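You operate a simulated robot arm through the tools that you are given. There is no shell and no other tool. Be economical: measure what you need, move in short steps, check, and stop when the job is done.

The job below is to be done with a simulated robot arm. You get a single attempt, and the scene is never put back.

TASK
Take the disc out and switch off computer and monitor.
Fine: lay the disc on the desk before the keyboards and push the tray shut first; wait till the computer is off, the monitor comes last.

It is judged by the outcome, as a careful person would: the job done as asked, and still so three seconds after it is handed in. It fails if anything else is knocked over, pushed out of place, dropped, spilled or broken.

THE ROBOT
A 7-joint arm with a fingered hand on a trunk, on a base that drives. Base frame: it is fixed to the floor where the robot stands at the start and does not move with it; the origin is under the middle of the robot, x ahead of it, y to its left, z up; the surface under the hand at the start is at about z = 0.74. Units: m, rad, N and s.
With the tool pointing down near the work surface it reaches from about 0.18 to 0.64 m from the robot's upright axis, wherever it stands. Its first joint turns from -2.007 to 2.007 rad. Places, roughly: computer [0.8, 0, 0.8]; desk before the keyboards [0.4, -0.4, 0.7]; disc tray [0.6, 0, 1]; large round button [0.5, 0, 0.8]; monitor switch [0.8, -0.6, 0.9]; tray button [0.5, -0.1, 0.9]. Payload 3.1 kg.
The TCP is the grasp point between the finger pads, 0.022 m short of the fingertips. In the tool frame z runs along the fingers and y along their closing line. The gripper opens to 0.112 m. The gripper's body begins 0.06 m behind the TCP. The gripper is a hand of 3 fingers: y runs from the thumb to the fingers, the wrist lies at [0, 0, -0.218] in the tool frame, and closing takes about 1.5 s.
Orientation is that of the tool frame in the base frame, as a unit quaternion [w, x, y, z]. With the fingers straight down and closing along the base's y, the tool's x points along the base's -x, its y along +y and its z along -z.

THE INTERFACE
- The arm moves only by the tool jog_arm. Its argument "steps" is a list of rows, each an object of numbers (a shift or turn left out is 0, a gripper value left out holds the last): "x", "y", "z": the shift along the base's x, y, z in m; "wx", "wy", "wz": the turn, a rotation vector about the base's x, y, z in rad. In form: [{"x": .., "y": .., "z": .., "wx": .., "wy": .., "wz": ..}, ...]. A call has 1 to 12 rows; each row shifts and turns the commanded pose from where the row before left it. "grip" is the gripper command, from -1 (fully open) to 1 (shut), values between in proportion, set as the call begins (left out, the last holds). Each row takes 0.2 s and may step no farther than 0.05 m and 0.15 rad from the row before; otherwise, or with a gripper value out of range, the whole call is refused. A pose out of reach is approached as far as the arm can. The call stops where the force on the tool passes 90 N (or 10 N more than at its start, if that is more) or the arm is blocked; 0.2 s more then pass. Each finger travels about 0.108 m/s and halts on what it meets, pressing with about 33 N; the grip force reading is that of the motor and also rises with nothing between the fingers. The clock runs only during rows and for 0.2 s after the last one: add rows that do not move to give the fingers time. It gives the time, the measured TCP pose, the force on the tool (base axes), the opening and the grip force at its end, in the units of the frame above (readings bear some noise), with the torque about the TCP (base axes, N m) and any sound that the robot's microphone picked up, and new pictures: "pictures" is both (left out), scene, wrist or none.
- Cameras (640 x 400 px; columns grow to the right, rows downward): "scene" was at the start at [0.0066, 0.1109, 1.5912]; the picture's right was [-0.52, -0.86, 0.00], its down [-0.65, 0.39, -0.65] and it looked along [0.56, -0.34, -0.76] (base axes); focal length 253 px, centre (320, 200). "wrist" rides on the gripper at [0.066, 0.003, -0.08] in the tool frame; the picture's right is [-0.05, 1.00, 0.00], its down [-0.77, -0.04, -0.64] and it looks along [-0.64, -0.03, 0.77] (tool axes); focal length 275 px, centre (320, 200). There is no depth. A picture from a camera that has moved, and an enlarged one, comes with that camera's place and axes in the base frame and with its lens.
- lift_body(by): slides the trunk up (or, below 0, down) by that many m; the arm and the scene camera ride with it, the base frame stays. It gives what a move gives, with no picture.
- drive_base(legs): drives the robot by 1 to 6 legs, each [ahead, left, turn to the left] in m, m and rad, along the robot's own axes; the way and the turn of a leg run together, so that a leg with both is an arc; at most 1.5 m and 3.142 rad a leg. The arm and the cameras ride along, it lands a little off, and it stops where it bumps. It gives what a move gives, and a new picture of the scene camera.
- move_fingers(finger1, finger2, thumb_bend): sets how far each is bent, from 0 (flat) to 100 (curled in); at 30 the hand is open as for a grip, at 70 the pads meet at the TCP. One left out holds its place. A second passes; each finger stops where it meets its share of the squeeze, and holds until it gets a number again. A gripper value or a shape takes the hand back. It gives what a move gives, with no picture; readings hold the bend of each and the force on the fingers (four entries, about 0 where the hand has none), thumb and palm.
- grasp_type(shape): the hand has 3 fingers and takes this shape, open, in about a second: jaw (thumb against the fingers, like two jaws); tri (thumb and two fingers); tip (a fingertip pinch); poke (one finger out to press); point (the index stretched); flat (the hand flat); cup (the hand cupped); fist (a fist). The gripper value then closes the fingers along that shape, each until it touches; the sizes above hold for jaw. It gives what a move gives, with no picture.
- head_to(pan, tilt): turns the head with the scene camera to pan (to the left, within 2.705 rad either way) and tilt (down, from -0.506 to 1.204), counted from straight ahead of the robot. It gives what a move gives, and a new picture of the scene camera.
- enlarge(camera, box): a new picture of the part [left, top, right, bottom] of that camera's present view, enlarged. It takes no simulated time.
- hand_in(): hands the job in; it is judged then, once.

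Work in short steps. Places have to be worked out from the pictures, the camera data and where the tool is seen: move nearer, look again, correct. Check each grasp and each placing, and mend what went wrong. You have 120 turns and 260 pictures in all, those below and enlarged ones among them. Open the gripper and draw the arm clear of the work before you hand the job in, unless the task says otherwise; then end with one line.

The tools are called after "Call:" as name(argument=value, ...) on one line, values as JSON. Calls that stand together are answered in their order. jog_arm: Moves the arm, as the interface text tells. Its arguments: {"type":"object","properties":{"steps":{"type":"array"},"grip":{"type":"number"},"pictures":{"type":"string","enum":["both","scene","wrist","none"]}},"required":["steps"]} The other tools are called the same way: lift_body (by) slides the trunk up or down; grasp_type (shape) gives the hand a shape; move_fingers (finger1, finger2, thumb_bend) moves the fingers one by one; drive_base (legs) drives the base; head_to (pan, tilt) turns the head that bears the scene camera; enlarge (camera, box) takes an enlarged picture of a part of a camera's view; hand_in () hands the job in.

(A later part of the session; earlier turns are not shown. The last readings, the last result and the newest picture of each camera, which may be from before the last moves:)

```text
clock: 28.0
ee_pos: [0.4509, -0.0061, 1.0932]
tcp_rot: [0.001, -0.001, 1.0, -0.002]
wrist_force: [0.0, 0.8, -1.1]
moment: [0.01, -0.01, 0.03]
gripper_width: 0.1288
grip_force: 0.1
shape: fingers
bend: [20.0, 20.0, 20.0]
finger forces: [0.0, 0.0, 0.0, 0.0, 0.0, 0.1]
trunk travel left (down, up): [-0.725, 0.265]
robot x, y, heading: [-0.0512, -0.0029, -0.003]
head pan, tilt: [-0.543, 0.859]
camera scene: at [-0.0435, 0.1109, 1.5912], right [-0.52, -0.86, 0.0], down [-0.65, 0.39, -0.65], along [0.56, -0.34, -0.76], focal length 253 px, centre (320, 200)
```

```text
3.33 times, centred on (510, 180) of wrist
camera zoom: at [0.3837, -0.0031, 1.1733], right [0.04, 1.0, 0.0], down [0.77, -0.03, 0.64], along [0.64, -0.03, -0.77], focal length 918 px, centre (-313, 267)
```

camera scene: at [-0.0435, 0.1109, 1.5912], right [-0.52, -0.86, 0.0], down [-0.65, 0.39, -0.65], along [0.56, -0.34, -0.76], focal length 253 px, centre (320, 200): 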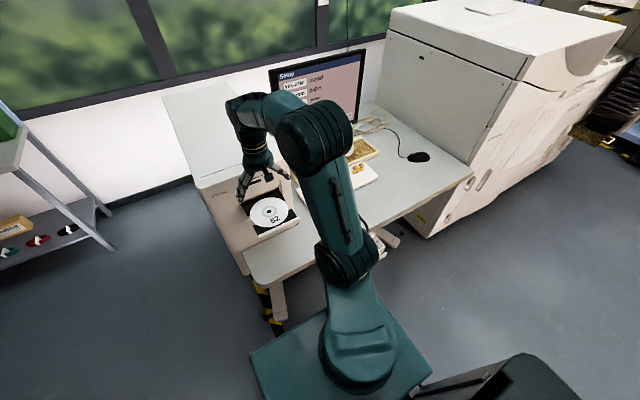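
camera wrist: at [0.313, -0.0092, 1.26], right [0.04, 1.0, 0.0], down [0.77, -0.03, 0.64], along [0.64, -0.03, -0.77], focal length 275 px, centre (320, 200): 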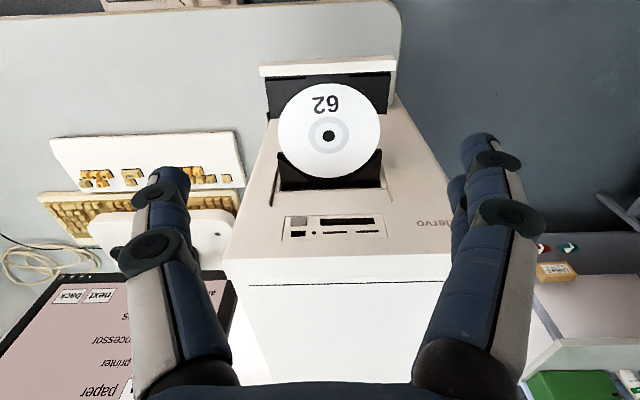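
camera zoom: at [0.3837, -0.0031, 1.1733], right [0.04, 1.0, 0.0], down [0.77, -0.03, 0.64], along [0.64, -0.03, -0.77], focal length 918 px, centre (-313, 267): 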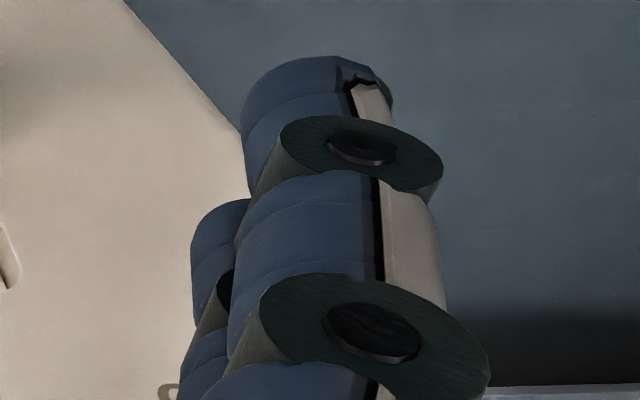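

The finger pair is about 0.042 wide and the notch about 0.043, a tight fit, but opened wider the tips pass outside the tray (half-width 0.065). I open to bend 13, go down to z≈1.01 and check the alignment.

Call:
move_fingers(finger1=13, finger2=13, thumb_bend=13)

Call:
jog_arm(steps=[{"x": 0.009}, {"z": -0.04}, {"z": -0.043}, {}])

Call:
enlarge(camera="scene", box=[210, 150, 310, 240])

```text
clock: 29.0
ee_pos: [0.4499, -0.0064, 1.0935]
tcp_rot: [0.002, -0.001, 1.0, -0.002]
wrist_force: [0.2, -0.3, -0.1]
moment: [0.0, 0.03, -0.01]
gripper_width: 0.138
grip_force: 0.0
shape: fingers
bend: [13.0, 13.0, 13.0]
finger forces: [0.1, 0.0, 0.1, 0.0, 0.0, 0.0]
trunk travel left (down, up): [-0.725, 0.265]
robot x, y, heading: [-0.0475, -0.003, 0.0]
head pan, tilt: [-0.543, 0.859]
```

```text
clock: 30.0
ee_pos: [0.458, -0.008, 1.0099]
tcp_rot: [0.002, -0.001, 1.0, -0.001]
wrist_force: [-0.1, 0.0, -0.2]
moment: [0.0, 0.01, 0.02]
gripper_width: 0.138
grip_force: 0.1
shape: fingers
bend: [13.0, 13.0, 13.0]
finger forces: [0.0, 0.0, 0.1, 0.0, 0.0, 0.1]
trunk travel left (down, up): [-0.725, 0.265]
robot x, y, heading: [-0.0528, -0.001, -0.005]
head pan, tilt: [-0.543, 0.859]
camera scene: at [-0.045, 0.1108, 1.5912], right [-0.52, -0.86, 0.0], down [-0.65, 0.39, -0.65], along [0.56, -0.34, -0.76], focal length 253 px, centre (320, 200)
camera wrist: at [0.3909, -0.0035, 1.0904], right [0.04, 1.0, 0.0], down [0.77, -0.03, 0.64], along [0.64, -0.03, -0.77], focal length 275 px, centre (320, 200)
```

scene: 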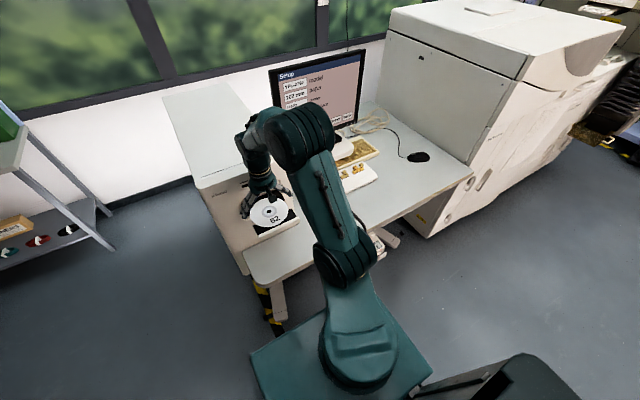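
wrist: 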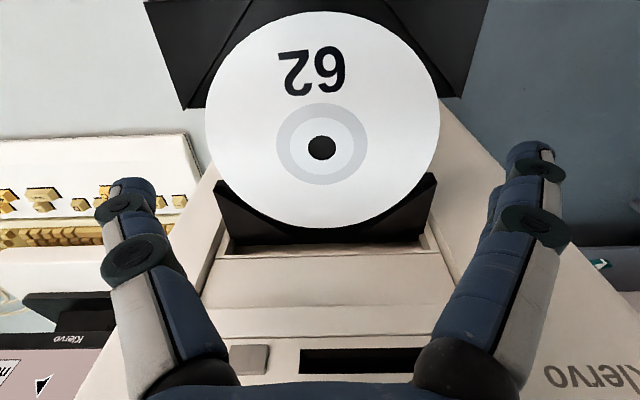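

```text
4.44 times, centred on (260, 195) of scene
camera zoom: at [-0.045, 0.1108, 1.5912], right [-0.52, -0.86, 0.0], down [-0.65, 0.39, -0.65], along [0.56, -0.34, -0.76], focal length 1126 px, centre (587, 222)
```

zoom: 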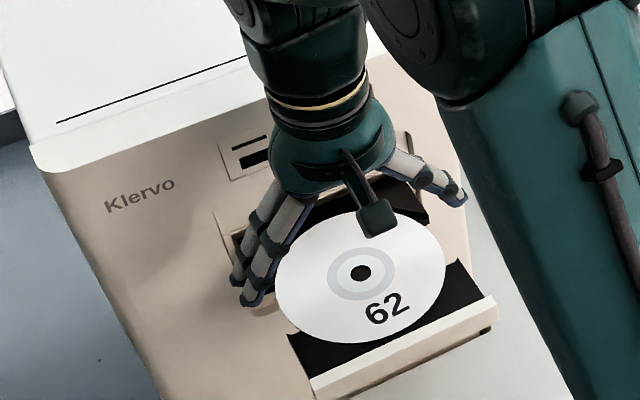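

Disc centre (0.460,-0.006,0.964), notch x from 0.437 to 0.480. TCP is well centred; I go down 0.031 so the tips are about 1 cm below the disc.

Call:
jog_arm(steps=[{"x": 0.001, "y": 0.001, "z": -0.011}, {"z": -0.01}, {"z": -0.01}, {}])

Call:
move_fingers(finger1=21, finger2=21, thumb_bend=21)

Call:
enlarge(camera="wrist", box=[100, 20, 580, 280])

```text
clock: 31.0
ee_pos: [0.4595, -0.0053, 0.9792]
tcp_rot: [0.001, -0.002, 1.0, -0.001]
wrist_force: [-0.3, 0.4, -0.2]
moment: [-0.02, 0.04, 0.01]
gripper_width: 0.1381
grip_force: 0.1
shape: fingers
bend: [13.0, 13.0, 13.0]
finger forces: [0.0, 0.1, 0.0, 0.0, 0.0, 0.0]
trunk travel left (down, up): [-0.725, 0.265]
robot x, y, heading: [-0.0485, -0.001, -0.004]
head pan, tilt: [-0.543, 0.859]
camera scene: at [-0.0446, 0.1108, 1.5912], right [-0.52, -0.86, 0.0], down [-0.65, 0.39, -0.65], along [0.56, -0.34, -0.76], focal length 253 px, centre (320, 200)
camera wrist: at [0.3927, -0.0019, 1.0597], right [0.04, 1.0, 0.0], down [0.77, -0.03, 0.64], along [0.64, -0.03, -0.77], focal length 275 px, centre (320, 200)
```

scene: 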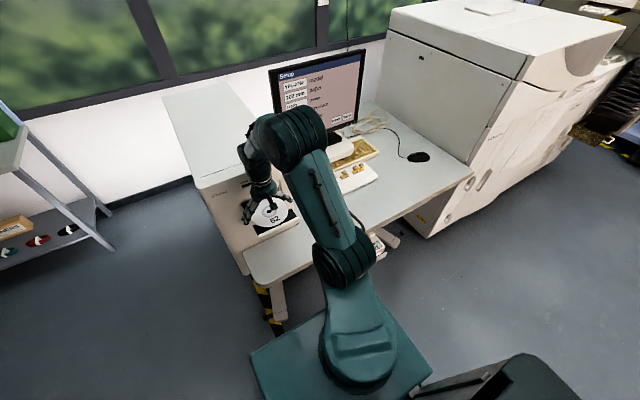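
wrist: 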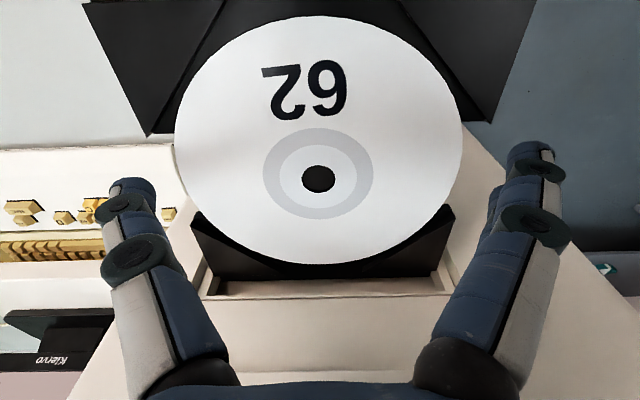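

```text
clock: 32.0
ee_pos: [0.4599, -0.0056, 0.9797]
tcp_rot: [0.002, 0.0, 1.0, -0.001]
wrist_force: [0.0, 0.1, 0.0]
moment: [0.0, 0.03, -0.02]
gripper_width: 0.1283
grip_force: 0.0
shape: fingers
bend: [21.0, 21.0, 21.0]
finger forces: [0.0, 0.0, 0.1, 0.0, 0.0, 0.0]
trunk travel left (down, up): [-0.725, 0.265]
robot x, y, heading: [-0.0531, -0.0006, -0.002]
head pan, tilt: [-0.543, 0.859]
```

```text
1.33 times, centred on (340, 150) of wrist
camera zoom: at [0.3929, -0.002, 1.0598], right [0.04, 1.0, 0.0], down [0.77, -0.03, 0.64], along [0.64, -0.03, -0.77], focal length 367 px, centre (293, 267)
```

zoom: 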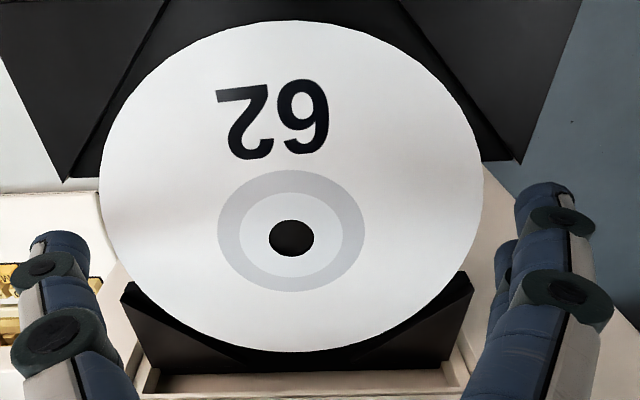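

No contact yet at 0.128. I close a little further in steps.

Call:
move_fingers(finger1=25, finger2=25, thumb_bend=23)

Call:
enlarge(camera="wrist", box=[100, 20, 580, 280])

Call:
enlarge(camera="scene", box=[220, 170, 300, 240])

```text
clock: 33.0
ee_pos: [0.4604, -0.0046, 0.9785]
tcp_rot: [0.002, 0.0, 1.0, -0.002]
wrist_force: [-0.4, -0.2, 0.1]
moment: [0.01, 0.0, -0.01]
gripper_width: 0.123
grip_force: 0.0
shape: fingers
bend: [25.0, 25.0, 23.0]
finger forces: [0.1, 0.0, 0.0, 0.0, 0.0, 0.0]
trunk travel left (down, up): [-0.725, 0.265]
robot x, y, heading: [-0.053, -0.0025, -0.001]
head pan, tilt: [-0.543, 0.859]
```

```text
1.33 times, centred on (340, 150) of wrist
camera zoom: at [0.3929, -0.002, 1.0598], right [0.04, 1.0, 0.0], down [0.77, -0.03, 0.64], along [0.64, -0.03, -0.77], focal length 367 px, centre (293, 267)
```

zoom: 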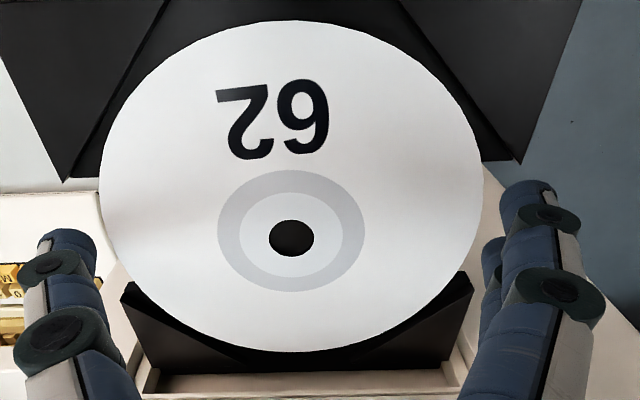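

```text
5.71 times, centred on (260, 205) of scene
camera zoom: at [-0.0443, 0.1109, 1.5912], right [-0.52, -0.86, 0.0], down [-0.65, 0.39, -0.65], along [0.56, -0.34, -0.76], focal length 1448 px, centre (663, 171)
```

zoom: 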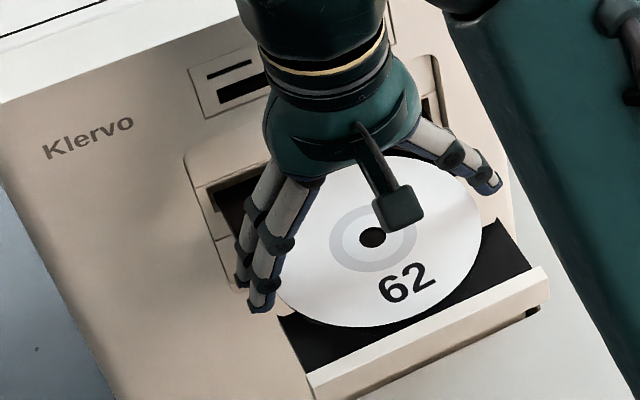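

Still clear with no forces; both fingers look to fit in the notch. I close to contact.

Call:
move_fingers(finger1=28, finger2=28, thumb_bend=27)

Call:
enlarge(camera="wrist", box=[100, 20, 580, 280])

```text
clock: 34.0
ee_pos: [0.458, -0.0051, 0.9781]
tcp_rot: [0.002, -0.001, 1.0, -0.002]
wrist_force: [0.1, 0.3, 0.5]
moment: [-0.01, 0.01, -0.01]
gripper_width: 0.1167
grip_force: 0.1
shape: fingers
bend: [28.0, 28.0, 27.0]
finger forces: [0.0, 0.0, 0.1, 0.1, 0.0, 0.0]
trunk travel left (down, up): [-0.725, 0.265]
robot x, y, heading: [-0.0516, -0.0024, -0.0]
head pan, tilt: [-0.543, 0.859]
```

```text
1.33 times, centred on (340, 150) of wrist
camera zoom: at [0.3929, -0.002, 1.0598], right [0.04, 1.0, 0.0], down [0.77, -0.03, 0.64], along [0.64, -0.03, -0.77], focal length 367 px, centre (293, 267)
```

zoom: 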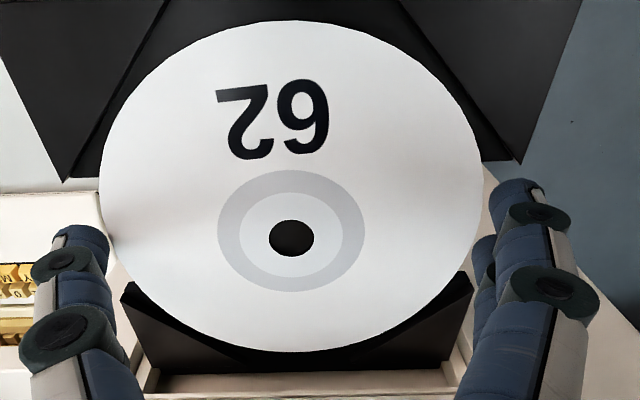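

Almost touching; continue closing.

Call:
move_fingers(finger1=32, finger2=32, thumb_bend=30)

Call:
enlarge(camera="wrist", box=[100, 20, 580, 280])

```text
clock: 35.0
ee_pos: [0.4591, -0.0051, 0.9802]
tcp_rot: [0.001, -0.002, 1.0, -0.002]
wrist_force: [0.1, 0.3, 1.3]
moment: [0.04, 0.02, 0.02]
gripper_width: 0.1124
grip_force: 1.4
shape: fingers
bend: [31.0, 30.0, 29.0]
finger forces: [0.7, 1.0, 0.0, 0.0, 0.8, 0.0]
trunk travel left (down, up): [-0.725, 0.265]
robot x, y, heading: [-0.0519, 0.001, -0.001]
head pan, tilt: [-0.543, 0.859]
```

```text
1.33 times, centred on (340, 150) of wrist
camera zoom: at [0.3928, -0.0018, 1.0599], right [0.04, 1.0, 0.0], down [0.77, -0.03, 0.64], along [0.64, -0.03, -0.77], focal length 367 px, centre (293, 267)
```

zoom: 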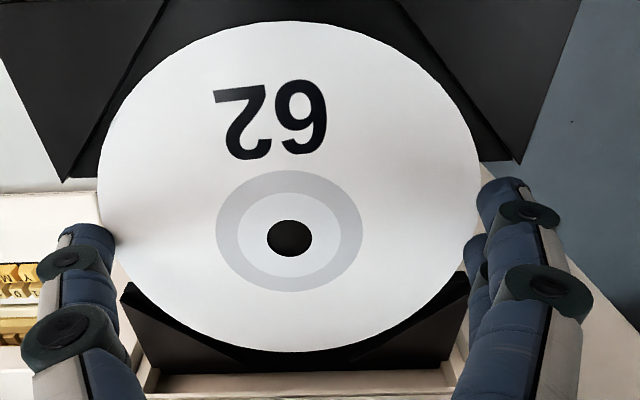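

All three pads touch the rim lightly. I squeeze a bit more and lift 1 cm to test.

Call:
move_fingers(finger1=36, finger2=36, thumb_bend=35)

Call:
jog_arm(steps=[{"z": 0.003}, {"z": 0.003}, {"z": 0.004}, {}])

```text
clock: 36.0
ee_pos: [0.4592, -0.0051, 0.9797]
tcp_rot: [0.002, -0.001, 1.0, -0.002]
wrist_force: [-0.1, 0.8, 5.7]
moment: [0.01, -0.01, 0.0]
gripper_width: 0.1101
grip_force: 5.0
shape: fingers
bend: [32.0, 31.0, 32.0]
finger forces: [2.7, 3.1, 0.0, 0.0, 4.1, 0.0]
trunk travel left (down, up): [-0.725, 0.265]
robot x, y, heading: [-0.0522, 0.0003, -0.003]
head pan, tilt: [-0.543, 0.859]
```

```text
clock: 37.0
ee_pos: [0.4595, -0.0063, 0.9899]
tcp_rot: [0.001, -0.001, 1.0, -0.002]
wrist_force: [0.3, 0.5, -0.5]
moment: [0.0, -0.01, -0.01]
gripper_width: 0.097
grip_force: 0.1
shape: fingers
bend: [36.0, 36.0, 35.0]
finger forces: [0.0, 0.1, 0.0, 0.0, 0.0, 0.0]
trunk travel left (down, up): [-0.725, 0.265]
robot x, y, heading: [-0.0474, -0.0003, -0.005]
head pan, tilt: [-0.543, 0.859]
camera scene: at [-0.0443, 0.1108, 1.5912], right [-0.52, -0.86, 0.0], down [-0.65, 0.39, -0.65], along [0.56, -0.34, -0.76], focal length 253 px, centre (320, 200)
camera wrist: at [0.3929, -0.0021, 1.0697], right [0.04, 1.0, 0.0], down [0.77, -0.03, 0.64], along [0.64, -0.03, -0.77], focal length 275 px, centre (320, 200)
```

scene: 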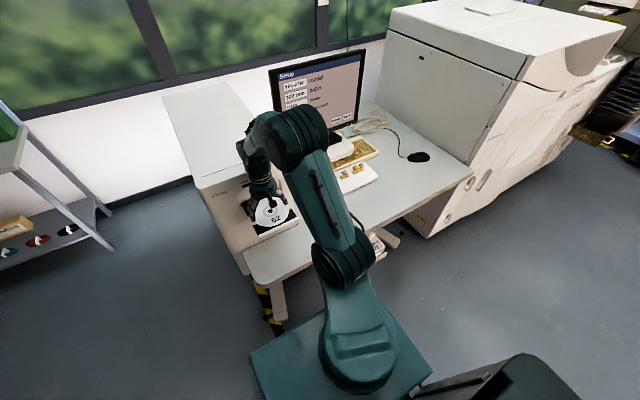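
wrist: 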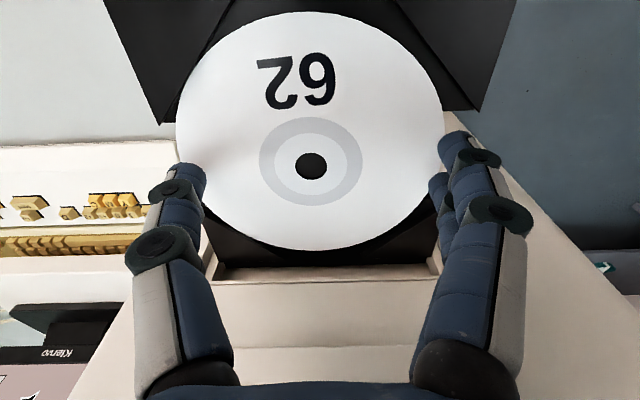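

The pads slipped off the top rim: the tips were not deep enough. I reopen wide, go deeper (TCP z≈0.966) and shift to the disc's centre at y≈-0.009.

Call:
move_fingers(finger1=13, finger2=13, thumb_bend=13)

Call:
enlarge(camera="scene", box=[220, 170, 300, 240])

Call:
enlarge(camera="wrist", box=[100, 0, 540, 280])

```text
clock: 38.0
ee_pos: [0.46, -0.0052, 0.9891]
tcp_rot: [0.001, -0.001, 1.0, -0.002]
wrist_force: [-1.1, 0.1, 0.8]
moment: [0.02, 0.0, -0.01]
gripper_width: 0.1382
grip_force: 0.0
shape: fingers
bend: [13.0, 13.0, 13.0]
finger forces: [0.0, 0.0, 0.0, 0.1, 0.0, 0.0]
trunk travel left (down, up): [-0.725, 0.265]
robot x, y, heading: [-0.0489, 0.0009, -0.001]
head pan, tilt: [-0.543, 0.859]
```

```text
5.71 times, centred on (260, 205) of scene
camera zoom: at [-0.0443, 0.1109, 1.5912], right [-0.52, -0.86, 0.0], down [-0.65, 0.39, -0.65], along [0.56, -0.34, -0.76], focal length 1448 px, centre (663, 171)
```

zoom: 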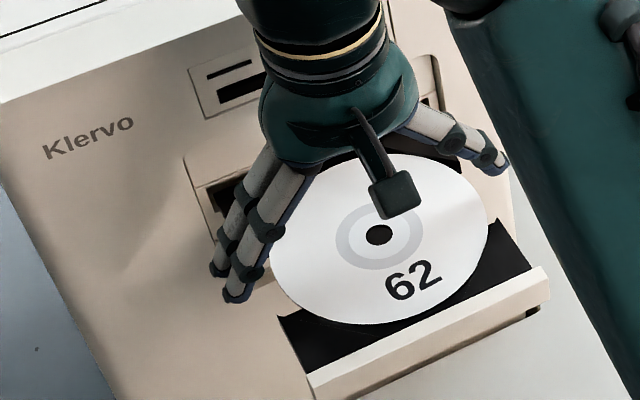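

```text
1.43 times, centred on (320, 140) of wrist
camera zoom: at [0.3929, -0.002, 1.0698], right [0.04, 1.0, 0.0], down [0.77, -0.03, 0.64], along [0.64, -0.03, -0.77], focal length 393 px, centre (320, 286)
```

zoom: 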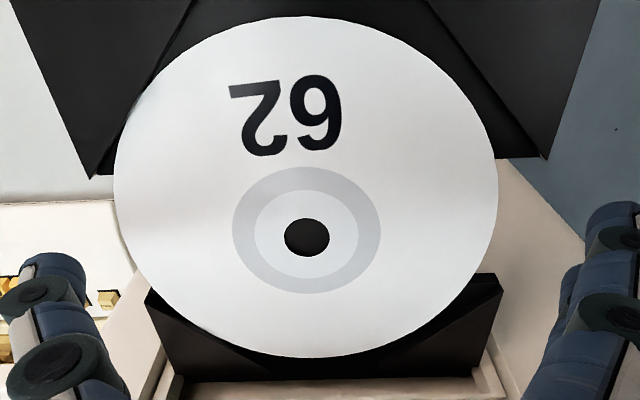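

The disc shifted about 3 mm to the right but still lies in the tray. I lower deeper, centred at y≈-0.009.

Call:
jog_arm(steps=[{"y": -0.004, "z": -0.008}, {"z": -0.008}, {"z": -0.007}, {}], pictures="none")

Call:
move_fingers(finger1=27, finger2=27, thumb_bend=27)

Call:
enlarge(camera="wrist", box=[100, 0, 540, 280])

Call:
enlarge(camera="scene", box=[220, 170, 300, 240])

```text
clock: 39.0
ee_pos: [0.4582, -0.0103, 0.966]
tcp_rot: [0.002, -0.002, 1.0, -0.002]
wrist_force: [0.0, 1.0, 1.0]
moment: [-0.03, 0.01, 0.01]
gripper_width: 0.1381
grip_force: 0.0
shape: fingers
bend: [13.0, 13.0, 13.0]
finger forces: [0.0, 0.0, 0.0, 0.1, 0.0, 0.0]
trunk travel left (down, up): [-0.725, 0.265]
robot x, y, heading: [-0.0509, -0.0012, -0.007]
head pan, tilt: [-0.543, 0.859]
```

```text
clock: 40.0
ee_pos: [0.459, -0.0098, 0.9649]
tcp_rot: [0.001, -0.001, 1.0, -0.002]
wrist_force: [-0.3, 0.2, 0.2]
moment: [-0.05, -0.02, 0.0]
gripper_width: 0.1205
grip_force: 1.7
shape: fingers
bend: [25.0, 25.0, 26.0]
finger forces: [0.6, 0.8, 0.0, 0.1, 1.4, 0.1]
trunk travel left (down, up): [-0.725, 0.265]
robot x, y, heading: [-0.0493, 0.0047, -0.003]
head pan, tilt: [-0.543, 0.859]
```

```text
1.43 times, centred on (320, 140) of wrist
camera zoom: at [0.3929, -0.0065, 1.0464], right [0.04, 1.0, 0.0], down [0.77, -0.03, 0.64], along [0.64, -0.03, -0.77], focal length 393 px, centre (320, 286)
```

zoom: 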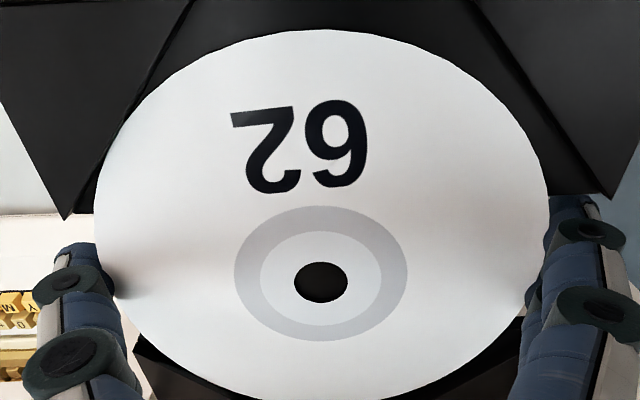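

```text
5.71 times, centred on (260, 205) of scene
camera zoom: at [-0.0445, 0.1109, 1.5912], right [-0.52, -0.86, 0.0], down [-0.65, 0.39, -0.65], along [0.56, -0.34, -0.76], focal length 1448 px, centre (663, 171)
```

zoom: 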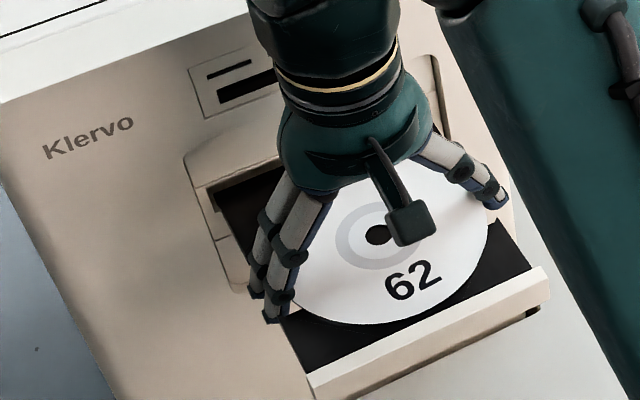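

Width is now 0.1205, exactly the disc at pad level with tips well under. I squeeze more and lift a little.

Call:
move_fingers(finger1=32, finger2=32, thumb_bend=33)

Call:
jog_arm(steps=[{"z": 0.003}, {"z": 0.003}, {"z": 0.004}, {"z": 0.005}, {}])

```text
clock: 41.0
ee_pos: [0.4596, -0.0089, 0.9654]
tcp_rot: [0.001, -0.001, 1.0, -0.002]
wrist_force: [0.0, 0.0, 3.4]
moment: [-0.05, -0.01, -0.01]
gripper_width: 0.118
grip_force: 5.8
shape: fingers
bend: [28.0, 27.0, 30.0]
finger forces: [2.8, 3.4, 0.1, 0.0, 6.6, 0.1]
trunk travel left (down, up): [-0.725, 0.265]
robot x, y, heading: [-0.0476, -0.0003, 0.001]
head pan, tilt: [-0.543, 0.859]
```

```text
clock: 42.2
ee_pos: [0.4594, -0.0097, 0.9818]
tcp_rot: [0.002, -0.002, 1.0, -0.002]
wrist_force: [0.0, 0.7, 0.4]
moment: [-0.05, 0.02, 0.02]
gripper_width: 0.1173
grip_force: 5.0
shape: fingers
bend: [28.0, 27.0, 30.0]
finger forces: [2.6, 3.2, 0.1, 0.0, 5.4, 0.0]
trunk travel left (down, up): [-0.725, 0.265]
robot x, y, heading: [-0.051, 0.0035, 0.001]
head pan, tilt: [-0.543, 0.859]
camera scene: at [-0.0442, 0.1109, 1.5912], right [-0.52, -0.86, 0.0], down [-0.65, 0.39, -0.65], along [0.56, -0.34, -0.76], focal length 253 px, centre (320, 200)
camera wrist: at [0.3931, -0.0061, 1.0615], right [0.04, 1.0, 0.0], down [0.77, -0.03, 0.64], along [0.64, -0.03, -0.77], focal length 275 px, centre (320, 200)
```

scene: 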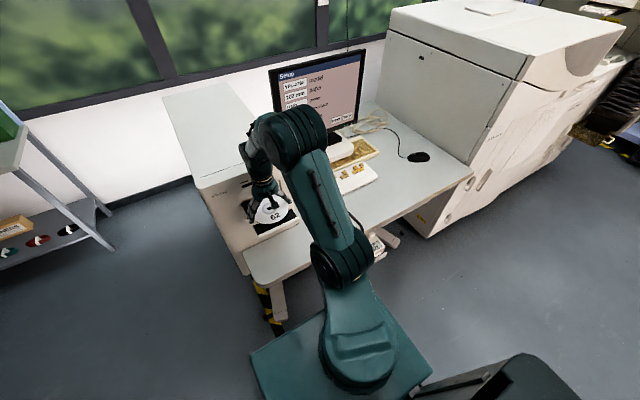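
wrist: 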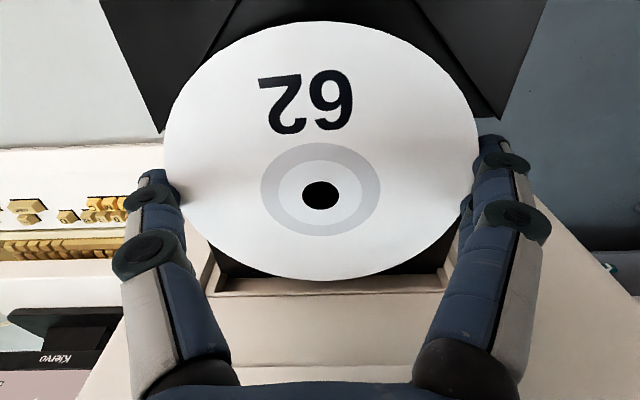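

The disc is held and lifting cleanly. I raise it further and pull it back from the tower.

Call:
jog_arm(steps=[{"z": 0.02}, {"z": 0.03}, {"z": 0.03}, {"x": -0.02, "z": 0.01}, {"x": -0.03}, {}])

```text
clock: 43.6
ee_pos: [0.4098, -0.0094, 1.0704]
tcp_rot: [0.001, -0.001, 1.0, -0.001]
wrist_force: [0.4, -0.1, -0.3]
moment: [0.04, 0.0, 0.0]
gripper_width: 0.1177
grip_force: 5.5
shape: fingers
bend: [28.0, 27.0, 30.0]
finger forces: [2.5, 3.0, 0.1, 0.0, 5.4, 0.0]
trunk travel left (down, up): [-0.725, 0.265]
robot x, y, heading: [-0.0502, 0.0002, -0.002]
head pan, tilt: [-0.543, 0.859]
camera scene: at [-0.0434, 0.111, 1.5912], right [-0.52, -0.86, 0.0], down [-0.65, 0.39, -0.65], along [0.56, -0.34, -0.76], focal length 253 px, centre (320, 200)
camera wrist: at [0.3436, -0.0061, 1.1519], right [0.04, 1.0, 0.0], down [0.77, -0.03, 0.64], along [0.64, -0.03, -0.77], focal length 275 px, centre (320, 200)
```

scene: 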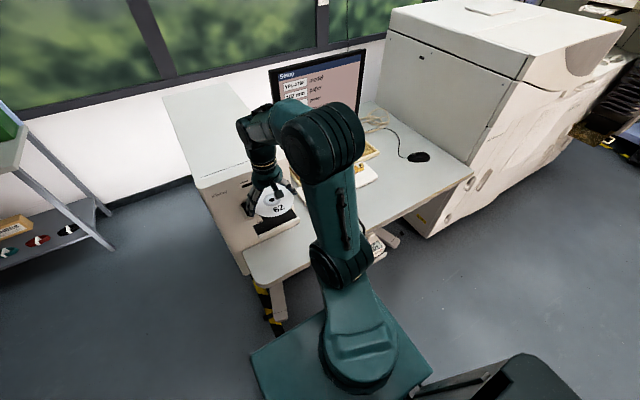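
wrist: 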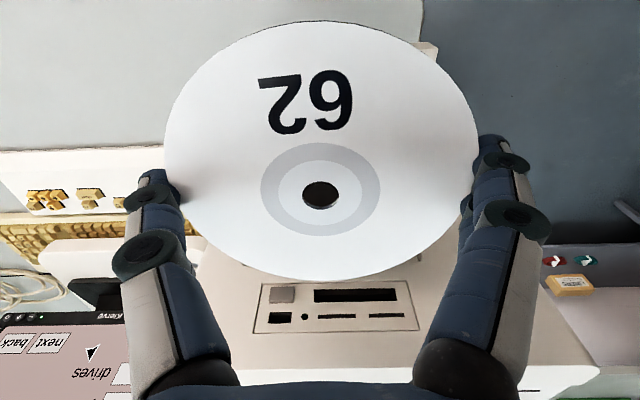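

Disc is steady in the grip. I carry it to the right, to y≈-0.34.

Call:
jog_arm(steps=[{"y": -0.03}, {"y": -0.04}, {"y": -0.04}, {"y": -0.04}, {"y": -0.04}, {"y": -0.04}, {"y": -0.04}, {"y": -0.04}, {"y": -0.02}, {"z": -0.04}, {"z": -0.04}, {}])

```text
clock: 46.2
ee_pos: [0.4096, -0.3393, 0.9918]
tcp_rot: [0.001, -0.002, 1.0, -0.002]
wrist_force: [0.3, -0.7, -0.6]
moment: [0.05, 0.0, -0.01]
gripper_width: 0.117
grip_force: 5.4
shape: fingers
bend: [28.0, 27.0, 30.0]
finger forces: [2.4, 3.0, 0.0, 0.0, 5.1, 0.0]
trunk travel left (down, up): [-0.725, 0.265]
robot x, y, heading: [-0.0499, -0.002, -0.008]
head pan, tilt: [-0.543, 0.859]
camera scene: at [-0.0448, 0.111, 1.5912], right [-0.52, -0.86, 0.0], down [-0.65, 0.39, -0.65], along [0.56, -0.34, -0.76], focal length 253 px, centre (320, 200)
camera wrist: at [0.343, -0.3355, 1.0725], right [0.04, 1.0, 0.0], down [0.77, -0.03, 0.64], along [0.64, -0.03, -0.77], focal length 275 px, centre (320, 200)
```

scene: 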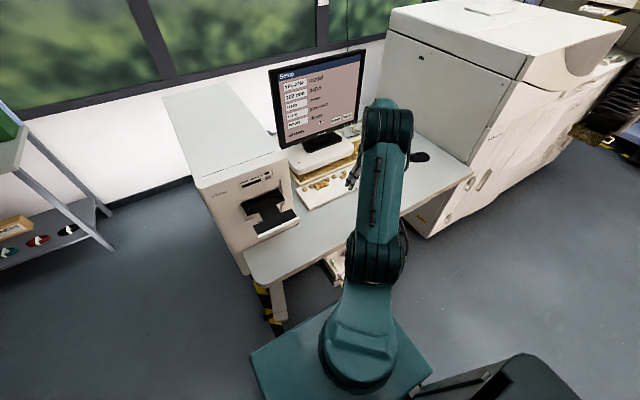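
wrist: 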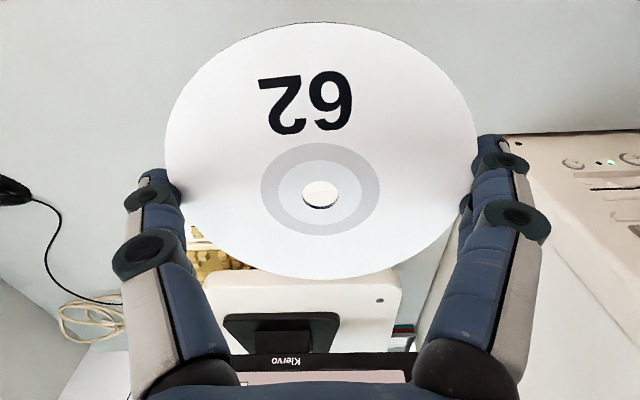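

Below is free desk (front edge x≈0.33, keyboard edge x≈0.55). I move to x≈0.43 and descend near the desk.

Call:
jog_arm(steps=[{"x": 0.02, "z": -0.02}, {"z": -0.045}, {"z": -0.045}, {"z": -0.045}, {"z": -0.035}, {"z": -0.015}, {}])

Call:
enlarge(camera="scene", box=[280, 120, 440, 260])

```text
clock: 47.8
ee_pos: [0.4301, -0.3397, 0.7859]
tcp_rot: [0.002, -0.001, 1.0, -0.002]
wrist_force: [1.5, 0.2, -0.2]
moment: [-0.02, 0.0, 0.01]
gripper_width: 0.1168
grip_force: 5.5
shape: fingers
bend: [28.0, 27.0, 30.0]
finger forces: [2.4, 2.8, 0.0, 0.1, 4.9, 0.0]
trunk travel left (down, up): [-0.725, 0.265]
robot x, y, heading: [-0.0495, -0.0001, -0.005]
head pan, tilt: [-0.543, 0.859]
camera scene: at [-0.0444, 0.1107, 1.5912], right [-0.52, -0.86, 0.0], down [-0.65, 0.39, -0.65], along [0.56, -0.34, -0.76], focal length 253 px, centre (320, 200)
camera wrist: at [0.3632, -0.3353, 0.8662], right [0.04, 1.0, 0.0], down [0.77, -0.03, 0.64], along [0.64, -0.03, -0.77], focal length 275 px, centre (320, 200)
```

scene: 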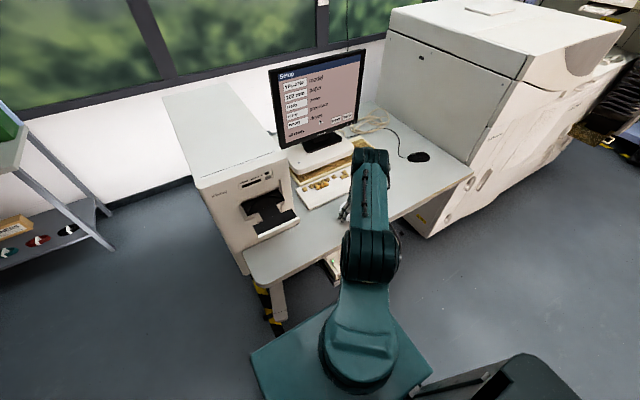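
wrist: 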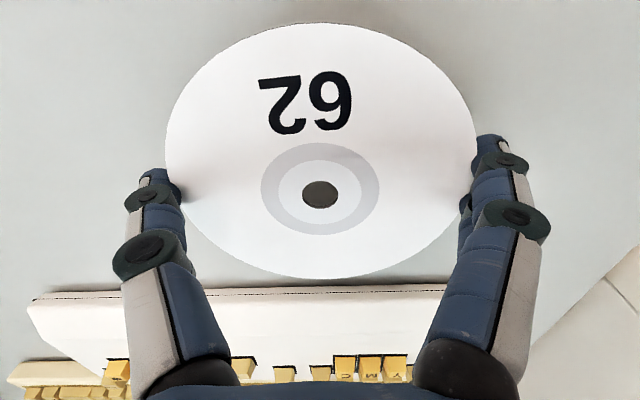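

```text
2.86 times, centred on (360, 190) of scene
camera zoom: at [-0.0444, 0.1107, 1.5912], right [-0.52, -0.86, 0.0], down [-0.65, 0.39, -0.65], along [0.56, -0.34, -0.76], focal length 724 px, centre (206, 229)
```

zoom: 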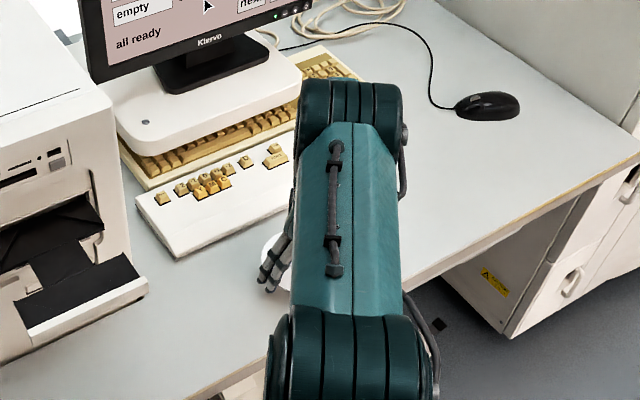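

Clear of the keyboard. I go down slowly until the tips just touch.

Call:
jog_arm(steps=[{"z": -0.008}, {"z": -0.006}, {"z": -0.004}, {}], pictures="none")

```text
clock: 48.8
ee_pos: [0.4301, -0.34, 0.7686]
tcp_rot: [0.002, -0.001, 1.0, -0.002]
wrist_force: [-0.2, -0.3, 0.0]
moment: [0.04, -0.01, 0.0]
gripper_width: 0.1169
grip_force: 5.0
shape: fingers
bend: [28.0, 27.0, 30.0]
finger forces: [2.3, 2.8, 0.0, 0.1, 4.9, 0.0]
trunk travel left (down, up): [-0.725, 0.265]
robot x, y, heading: [-0.0511, 0.0036, -0.006]
head pan, tilt: [-0.543, 0.859]
```

Call:
jog_arm(steps=[{"z": -0.003}, {"z": -0.002}, {}], pictures="none")

Call:
jog_arm(steps=[{"z": -0.003}, {}], pictures="none")

```text
clock: 49.6
ee_pos: [0.4291, -0.3393, 0.7629]
tcp_rot: [0.003, -0.001, 1.0, -0.002]
wrist_force: [0.4, -1.0, 0.3]
moment: [-0.02, 0.0, 0.01]
gripper_width: 0.1169
grip_force: 5.5
shape: fingers
bend: [28.0, 27.0, 30.0]
finger forces: [2.3, 2.8, 0.0, 0.0, 4.8, 0.1]
trunk travel left (down, up): [-0.725, 0.265]
robot x, y, heading: [-0.0512, -0.0042, -0.002]
head pan, tilt: [-0.543, 0.859]
```

```text
clock: 50.2
ee_pos: [0.4296, -0.3395, 0.7602]
tcp_rot: [0.002, 0.0, 1.0, -0.001]
wrist_force: [-0.1, 0.6, 1.0]
moment: [0.06, 0.02, 0.02]
gripper_width: 0.117
grip_force: 5.4
shape: fingers
bend: [28.0, 27.0, 30.0]
finger forces: [2.8, 3.0, 0.0, 0.1, 4.9, 0.1]
trunk travel left (down, up): [-0.725, 0.265]
robot x, y, heading: [-0.0503, 0.0021, -0.001]
head pan, tilt: [-0.543, 0.859]
```

Tips are just touching the desk. I loosen gradually so the disc slides down gently.

Call:
move_fingers(finger1=25, finger2=24, thumb_bend=27)

Call:
enlarge(camera="wrist", box=[0, 0, 640, 400])

Call:
move_fingers(finger1=20, finger2=20, thumb_bend=20)

Call:
enlarge(camera="wrist", box=[0, 0, 640, 400])

```text
clock: 51.2
ee_pos: [0.4301, -0.3404, 0.7614]
tcp_rot: [0.001, -0.001, 1.0, -0.002]
wrist_force: [0.9, 0.6, 0.3]
moment: [0.01, 0.03, 0.02]
gripper_width: 0.1199
grip_force: 1.2
shape: fingers
bend: [25.0, 24.0, 27.0]
finger forces: [0.3, 0.4, 0.0, 0.0, 0.6, 0.1]
trunk travel left (down, up): [-0.725, 0.265]
robot x, y, heading: [-0.0527, -0.0035, -0.004]
head pan, tilt: [-0.543, 0.859]
```

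```text
1.00 times, centred on (320, 200) of wrist (not enlarged: the box is as wide or as high as the picture)
camera zoom: at [0.3633, -0.336, 0.8405], right [0.04, 1.0, 0.0], down [0.77, -0.03, 0.64], along [0.64, -0.03, -0.77], focal length 275 px, centre (320, 200)
```

zoom: 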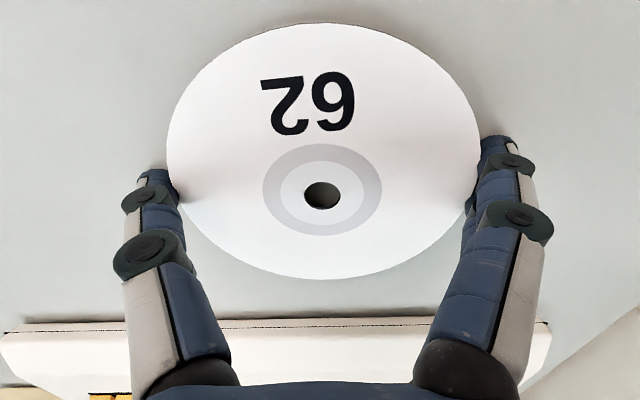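

```text
clock: 52.2
ee_pos: [0.4307, -0.3396, 0.7601]
tcp_rot: [0.002, 0.0, 1.0, -0.002]
wrist_force: [0.6, 0.1, -0.2]
moment: [0.01, 0.0, -0.01]
gripper_width: 0.1287
grip_force: 0.1
shape: fingers
bend: [20.0, 20.0, 20.0]
finger forces: [0.0, 0.1, 0.0, 0.0, 0.1, 0.0]
trunk travel left (down, up): [-0.725, 0.265]
robot x, y, heading: [-0.0517, -0.0016, -0.001]
head pan, tilt: [-0.543, 0.859]
```

```text
1.00 times, centred on (320, 200) of wrist (not enlarged: the box is as wide or as high as the picture)
camera zoom: at [0.3633, -0.336, 0.8405], right [0.04, 1.0, 0.0], down [0.77, -0.03, 0.64], along [0.64, -0.03, -0.77], focal length 275 px, centre (320, 200)
```

zoom: 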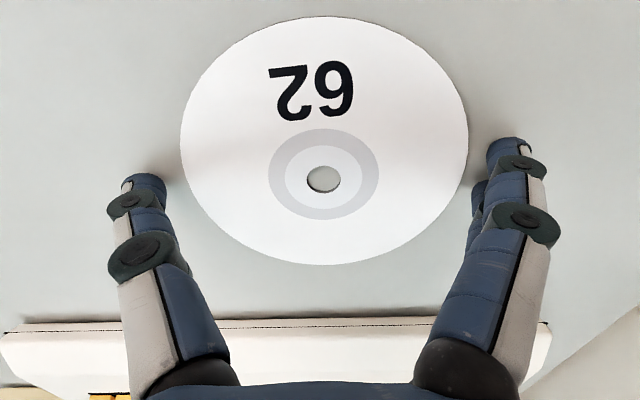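

The disc came down flat between the fingers. I open wider and rise straight up.

Call:
move_fingers(finger1=13, finger2=13, thumb_bend=13)

Call:
jog_arm(steps=[{"z": 0.02}, {"z": 0.04}, {"z": 0.045}, {"z": 0.045}, {"z": 0.045}, {}], pictures="wrist")

```text
clock: 53.2
ee_pos: [0.4298, -0.3398, 0.7598]
tcp_rot: [0.002, -0.001, 1.0, -0.002]
wrist_force: [-0.5, 0.6, 0.2]
moment: [0.03, -0.01, 0.0]
gripper_width: 0.1381
grip_force: 0.2
shape: fingers
bend: [13.0, 13.0, 13.0]
finger forces: [0.1, 0.0, 0.0, 0.0, 0.1, 0.0]
trunk travel left (down, up): [-0.725, 0.265]
robot x, y, heading: [-0.0539, 0.0009, -0.007]
head pan, tilt: [-0.543, 0.859]
```

```text
clock: 54.6
ee_pos: [0.4299, -0.3402, 0.9553]
tcp_rot: [0.001, -0.001, 1.0, -0.001]
wrist_force: [0.0, 0.5, 0.6]
moment: [-0.02, 0.02, -0.01]
gripper_width: 0.138
grip_force: 0.1
shape: fingers
bend: [13.0, 13.0, 13.0]
finger forces: [0.0, 0.0, 0.1, 0.0, 0.0, 0.1]
trunk travel left (down, up): [-0.725, 0.265]
robot x, y, heading: [-0.0487, -0.0022, 0.0]
head pan, tilt: [-0.543, 0.859]
camera wrist: at [0.3639, -0.3373, 1.0357], right [0.04, 1.0, 0.0], down [0.77, -0.03, 0.64], along [0.64, -0.03, -0.77], focal length 275 px, centre (320, 200)
```

wrist: 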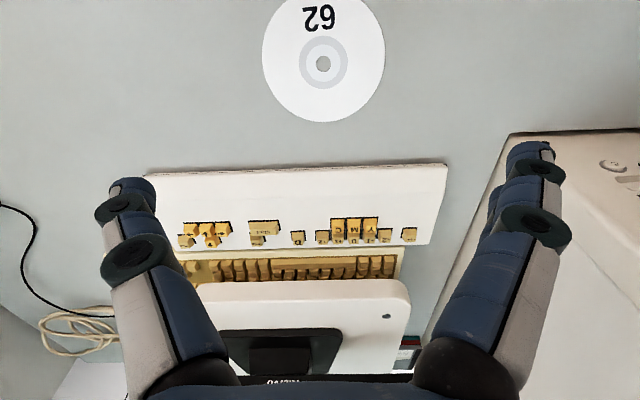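

The disc lies flat before the keyboards. Next I push the tray shut: I back up 0.1 m, and turn the hand to point forward again in front of the tray.

Call:
drive_base(legs=[[-0.1, 0, 0]])

Call:
move_fingers(finger1=100, finger2=100, thumb_bend=10)

Call:
jog_arm(steps=[{"x": -0.03, "z": 0.03}, {"x": -0.02, "z": 0.03}, {"y": 0.04, "wy": -0.14}, {"y": 0.04, "wy": -0.14}, {"y": 0.04, "wy": -0.14}, {"y": 0.04, "wy": -0.14}, {"y": 0.04, "wy": -0.14}, {"y": 0.04, "wy": -0.14}, {"y": 0.04, "wy": -0.14}, {"y": 0.04, "wy": -0.14}, {"y": 0.04, "wy": -0.14}, {"wy": -0.14}])

Call:
move_fingers(thumb_bend=46)

```text
clock: 55.8
ee_pos: [0.3295, -0.3404, 0.9561]
tcp_rot: [0.002, -0.002, 1.0, -0.002]
wrist_force: [0.3, 0.4, -0.6]
moment: [0.01, 0.01, -0.02]
gripper_width: 0.138
grip_force: 0.1
shape: fingers
bend: [13.0, 13.0, 13.0]
finger forces: [0.1, 0.0, 0.1, 0.1, 0.0, 0.1]
trunk travel left (down, up): [-0.725, 0.265]
robot x, y, heading: [-0.148, 0.0015, 0.003]
head pan, tilt: [-0.543, 0.859]
camera scene: at [-0.1457, 0.1108, 1.5912], right [-0.52, -0.86, 0.0], down [-0.65, 0.39, -0.65], along [0.56, -0.34, -0.76], focal length 253 px, centre (320, 200)
```

scene: 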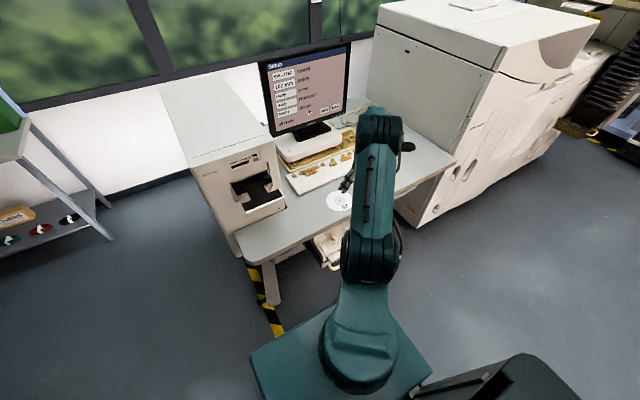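

```text
clock: 56.8
ee_pos: [0.3286, -0.3405, 0.9548]
tcp_rot: [0.002, -0.002, 1.0, -0.002]
wrist_force: [0.3, -0.8, 0.3]
moment: [0.0, -0.02, -0.04]
gripper_width: 0.0526
grip_force: 0.1
shape: fingers
bend: [100.0, 100.0, 10.0]
finger forces: [0.0, 0.1, 0.0, 0.0, 0.0, 0.0]
trunk travel left (down, up): [-0.725, 0.265]
robot x, y, heading: [-0.1506, 0.003, -0.001]
head pan, tilt: [-0.543, 0.859]
```

```text
clock: 59.4
ee_pos: [0.2891, 0.0207, 1.0313]
tcp_rot: [0.645, -0.001, 0.764, -0.001]
wrist_force: [0.0, 0.5, -0.3]
moment: [0.04, 0.0, -0.02]
gripper_width: 0.0527
grip_force: 0.0
shape: fingers
bend: [100.0, 100.0, 10.0]
finger forces: [0.2, 0.0, 0.0, 0.0, 0.0, 0.0]
out of reach, approached as far as the arm can: row 7, 8
trunk travel left (down, up): [-0.725, 0.265]
robot x, y, heading: [-0.1493, 0.0039, 0.001]
head pan, tilt: [-0.543, 0.859]
camera scene: at [-0.1448, 0.1105, 1.5913], right [-0.52, -0.86, 0.0], down [-0.65, 0.39, -0.65], along [0.56, -0.34, -0.76], focal length 253 px, centre (320, 200)
camera wrist: at [0.1996, 0.0241, 0.9794], right [0.01, 1.0, 0.04], down [-0.5, -0.03, 0.87], along [0.87, -0.03, 0.5], focal length 275 px, centre (320, 200)
```

scene: 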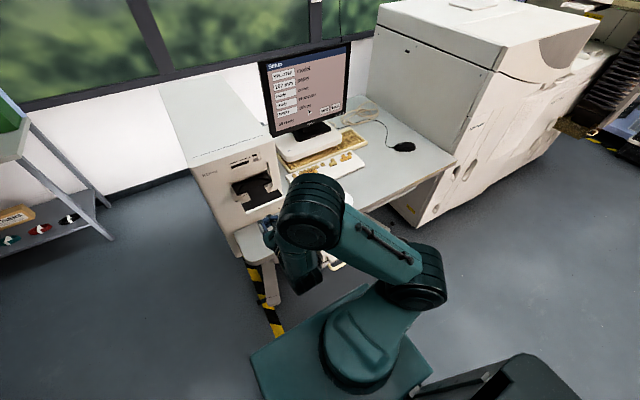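
wrist: 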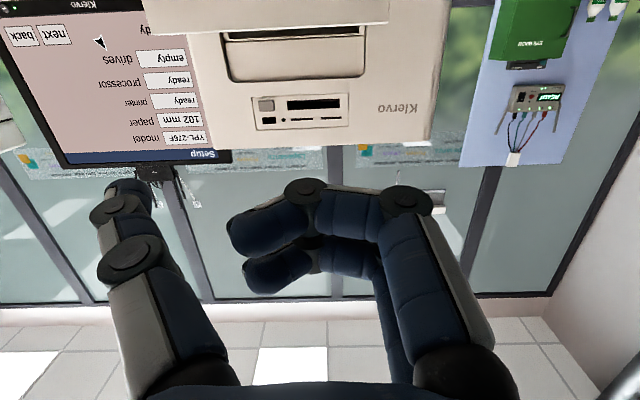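

```text
clock: 60.4
ee_pos: [0.2912, 0.021, 1.0319]
tcp_rot: [0.646, 0.001, 0.764, -0.003]
wrist_force: [1.3, -0.1, -0.1]
moment: [-0.01, 0.04, 0.0]
gripper_width: 0.0373
grip_force: 0.0
shape: fingers
bend: [100.0, 100.0, 46.0]
finger forces: [0.1, 0.0, 0.0, 0.0, 0.0, 0.0]
trunk travel left (down, up): [-0.725, 0.265]
robot x, y, heading: [-0.1507, 0.0005, 0.001]
head pan, tilt: [-0.543, 0.859]
```

I level the hand and bring the thumb tip in line with the tray front (y≈-0.006, z≈0.964), a few cm before it.

Call:
jog_arm(steps=[{"wy": -0.09, "z": -0.035, "y": 0.008}, {"wy": -0.077, "z": -0.033, "y": 0.008}, {"x": 0.025}, {}])

Call:
enlarge(camera="scene", box=[190, 140, 310, 240])

```text
clock: 61.4
ee_pos: [0.3145, 0.0355, 0.9635]
tcp_rot: [0.707, -0.001, 0.707, -0.002]
wrist_force: [0.1, -0.4, -0.6]
moment: [0.02, 0.0, 0.01]
gripper_width: 0.0375
grip_force: 0.0
shape: fingers
bend: [100.0, 100.0, 46.0]
finger forces: [0.1, 0.0, 0.0, 0.0, 0.0, 0.0]
trunk travel left (down, up): [-0.725, 0.265]
robot x, y, heading: [-0.1505, -0.0028, -0.0]
head pan, tilt: [-0.543, 0.859]
camera scene: at [-0.1459, 0.1112, 1.5912], right [-0.52, -0.86, 0.0], down [-0.65, 0.39, -0.65], along [0.56, -0.34, -0.76], focal length 253 px, centre (320, 200)
camera wrist: at [0.234, 0.0399, 0.8979], right [0.0, 1.0, 0.04], down [-0.64, -0.03, 0.77], along [0.77, -0.03, 0.64], focal length 275 px, centre (320, 200)
```

scene: 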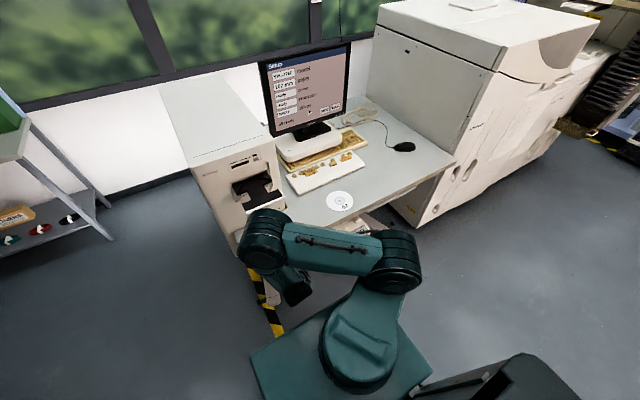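
wrist: 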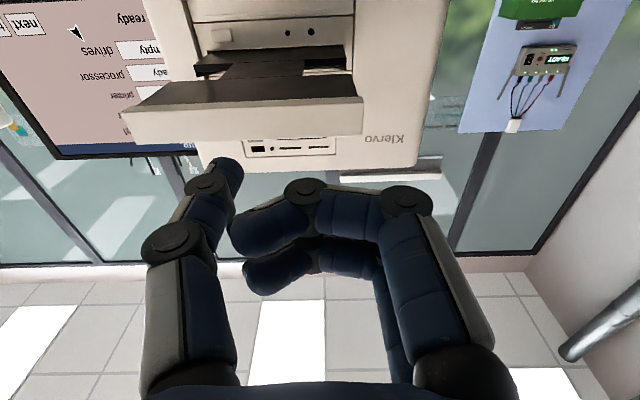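

```text
4.00 times, centred on (250, 190) of scene
camera zoom: at [-0.1459, 0.1112, 1.5912], right [-0.52, -0.86, 0.0], down [-0.65, 0.39, -0.65], along [0.56, -0.34, -0.76], focal length 1014 px, centre (600, 240)
```

zoom: 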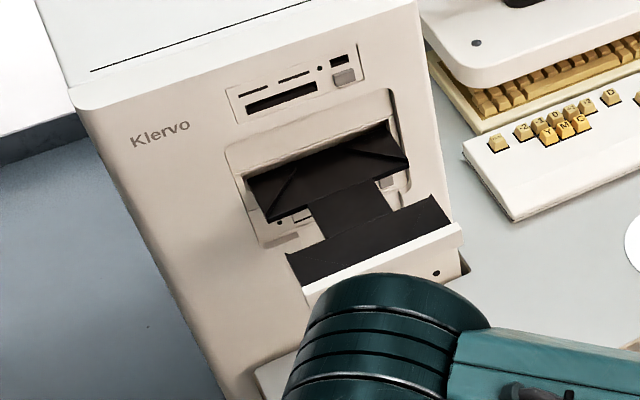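

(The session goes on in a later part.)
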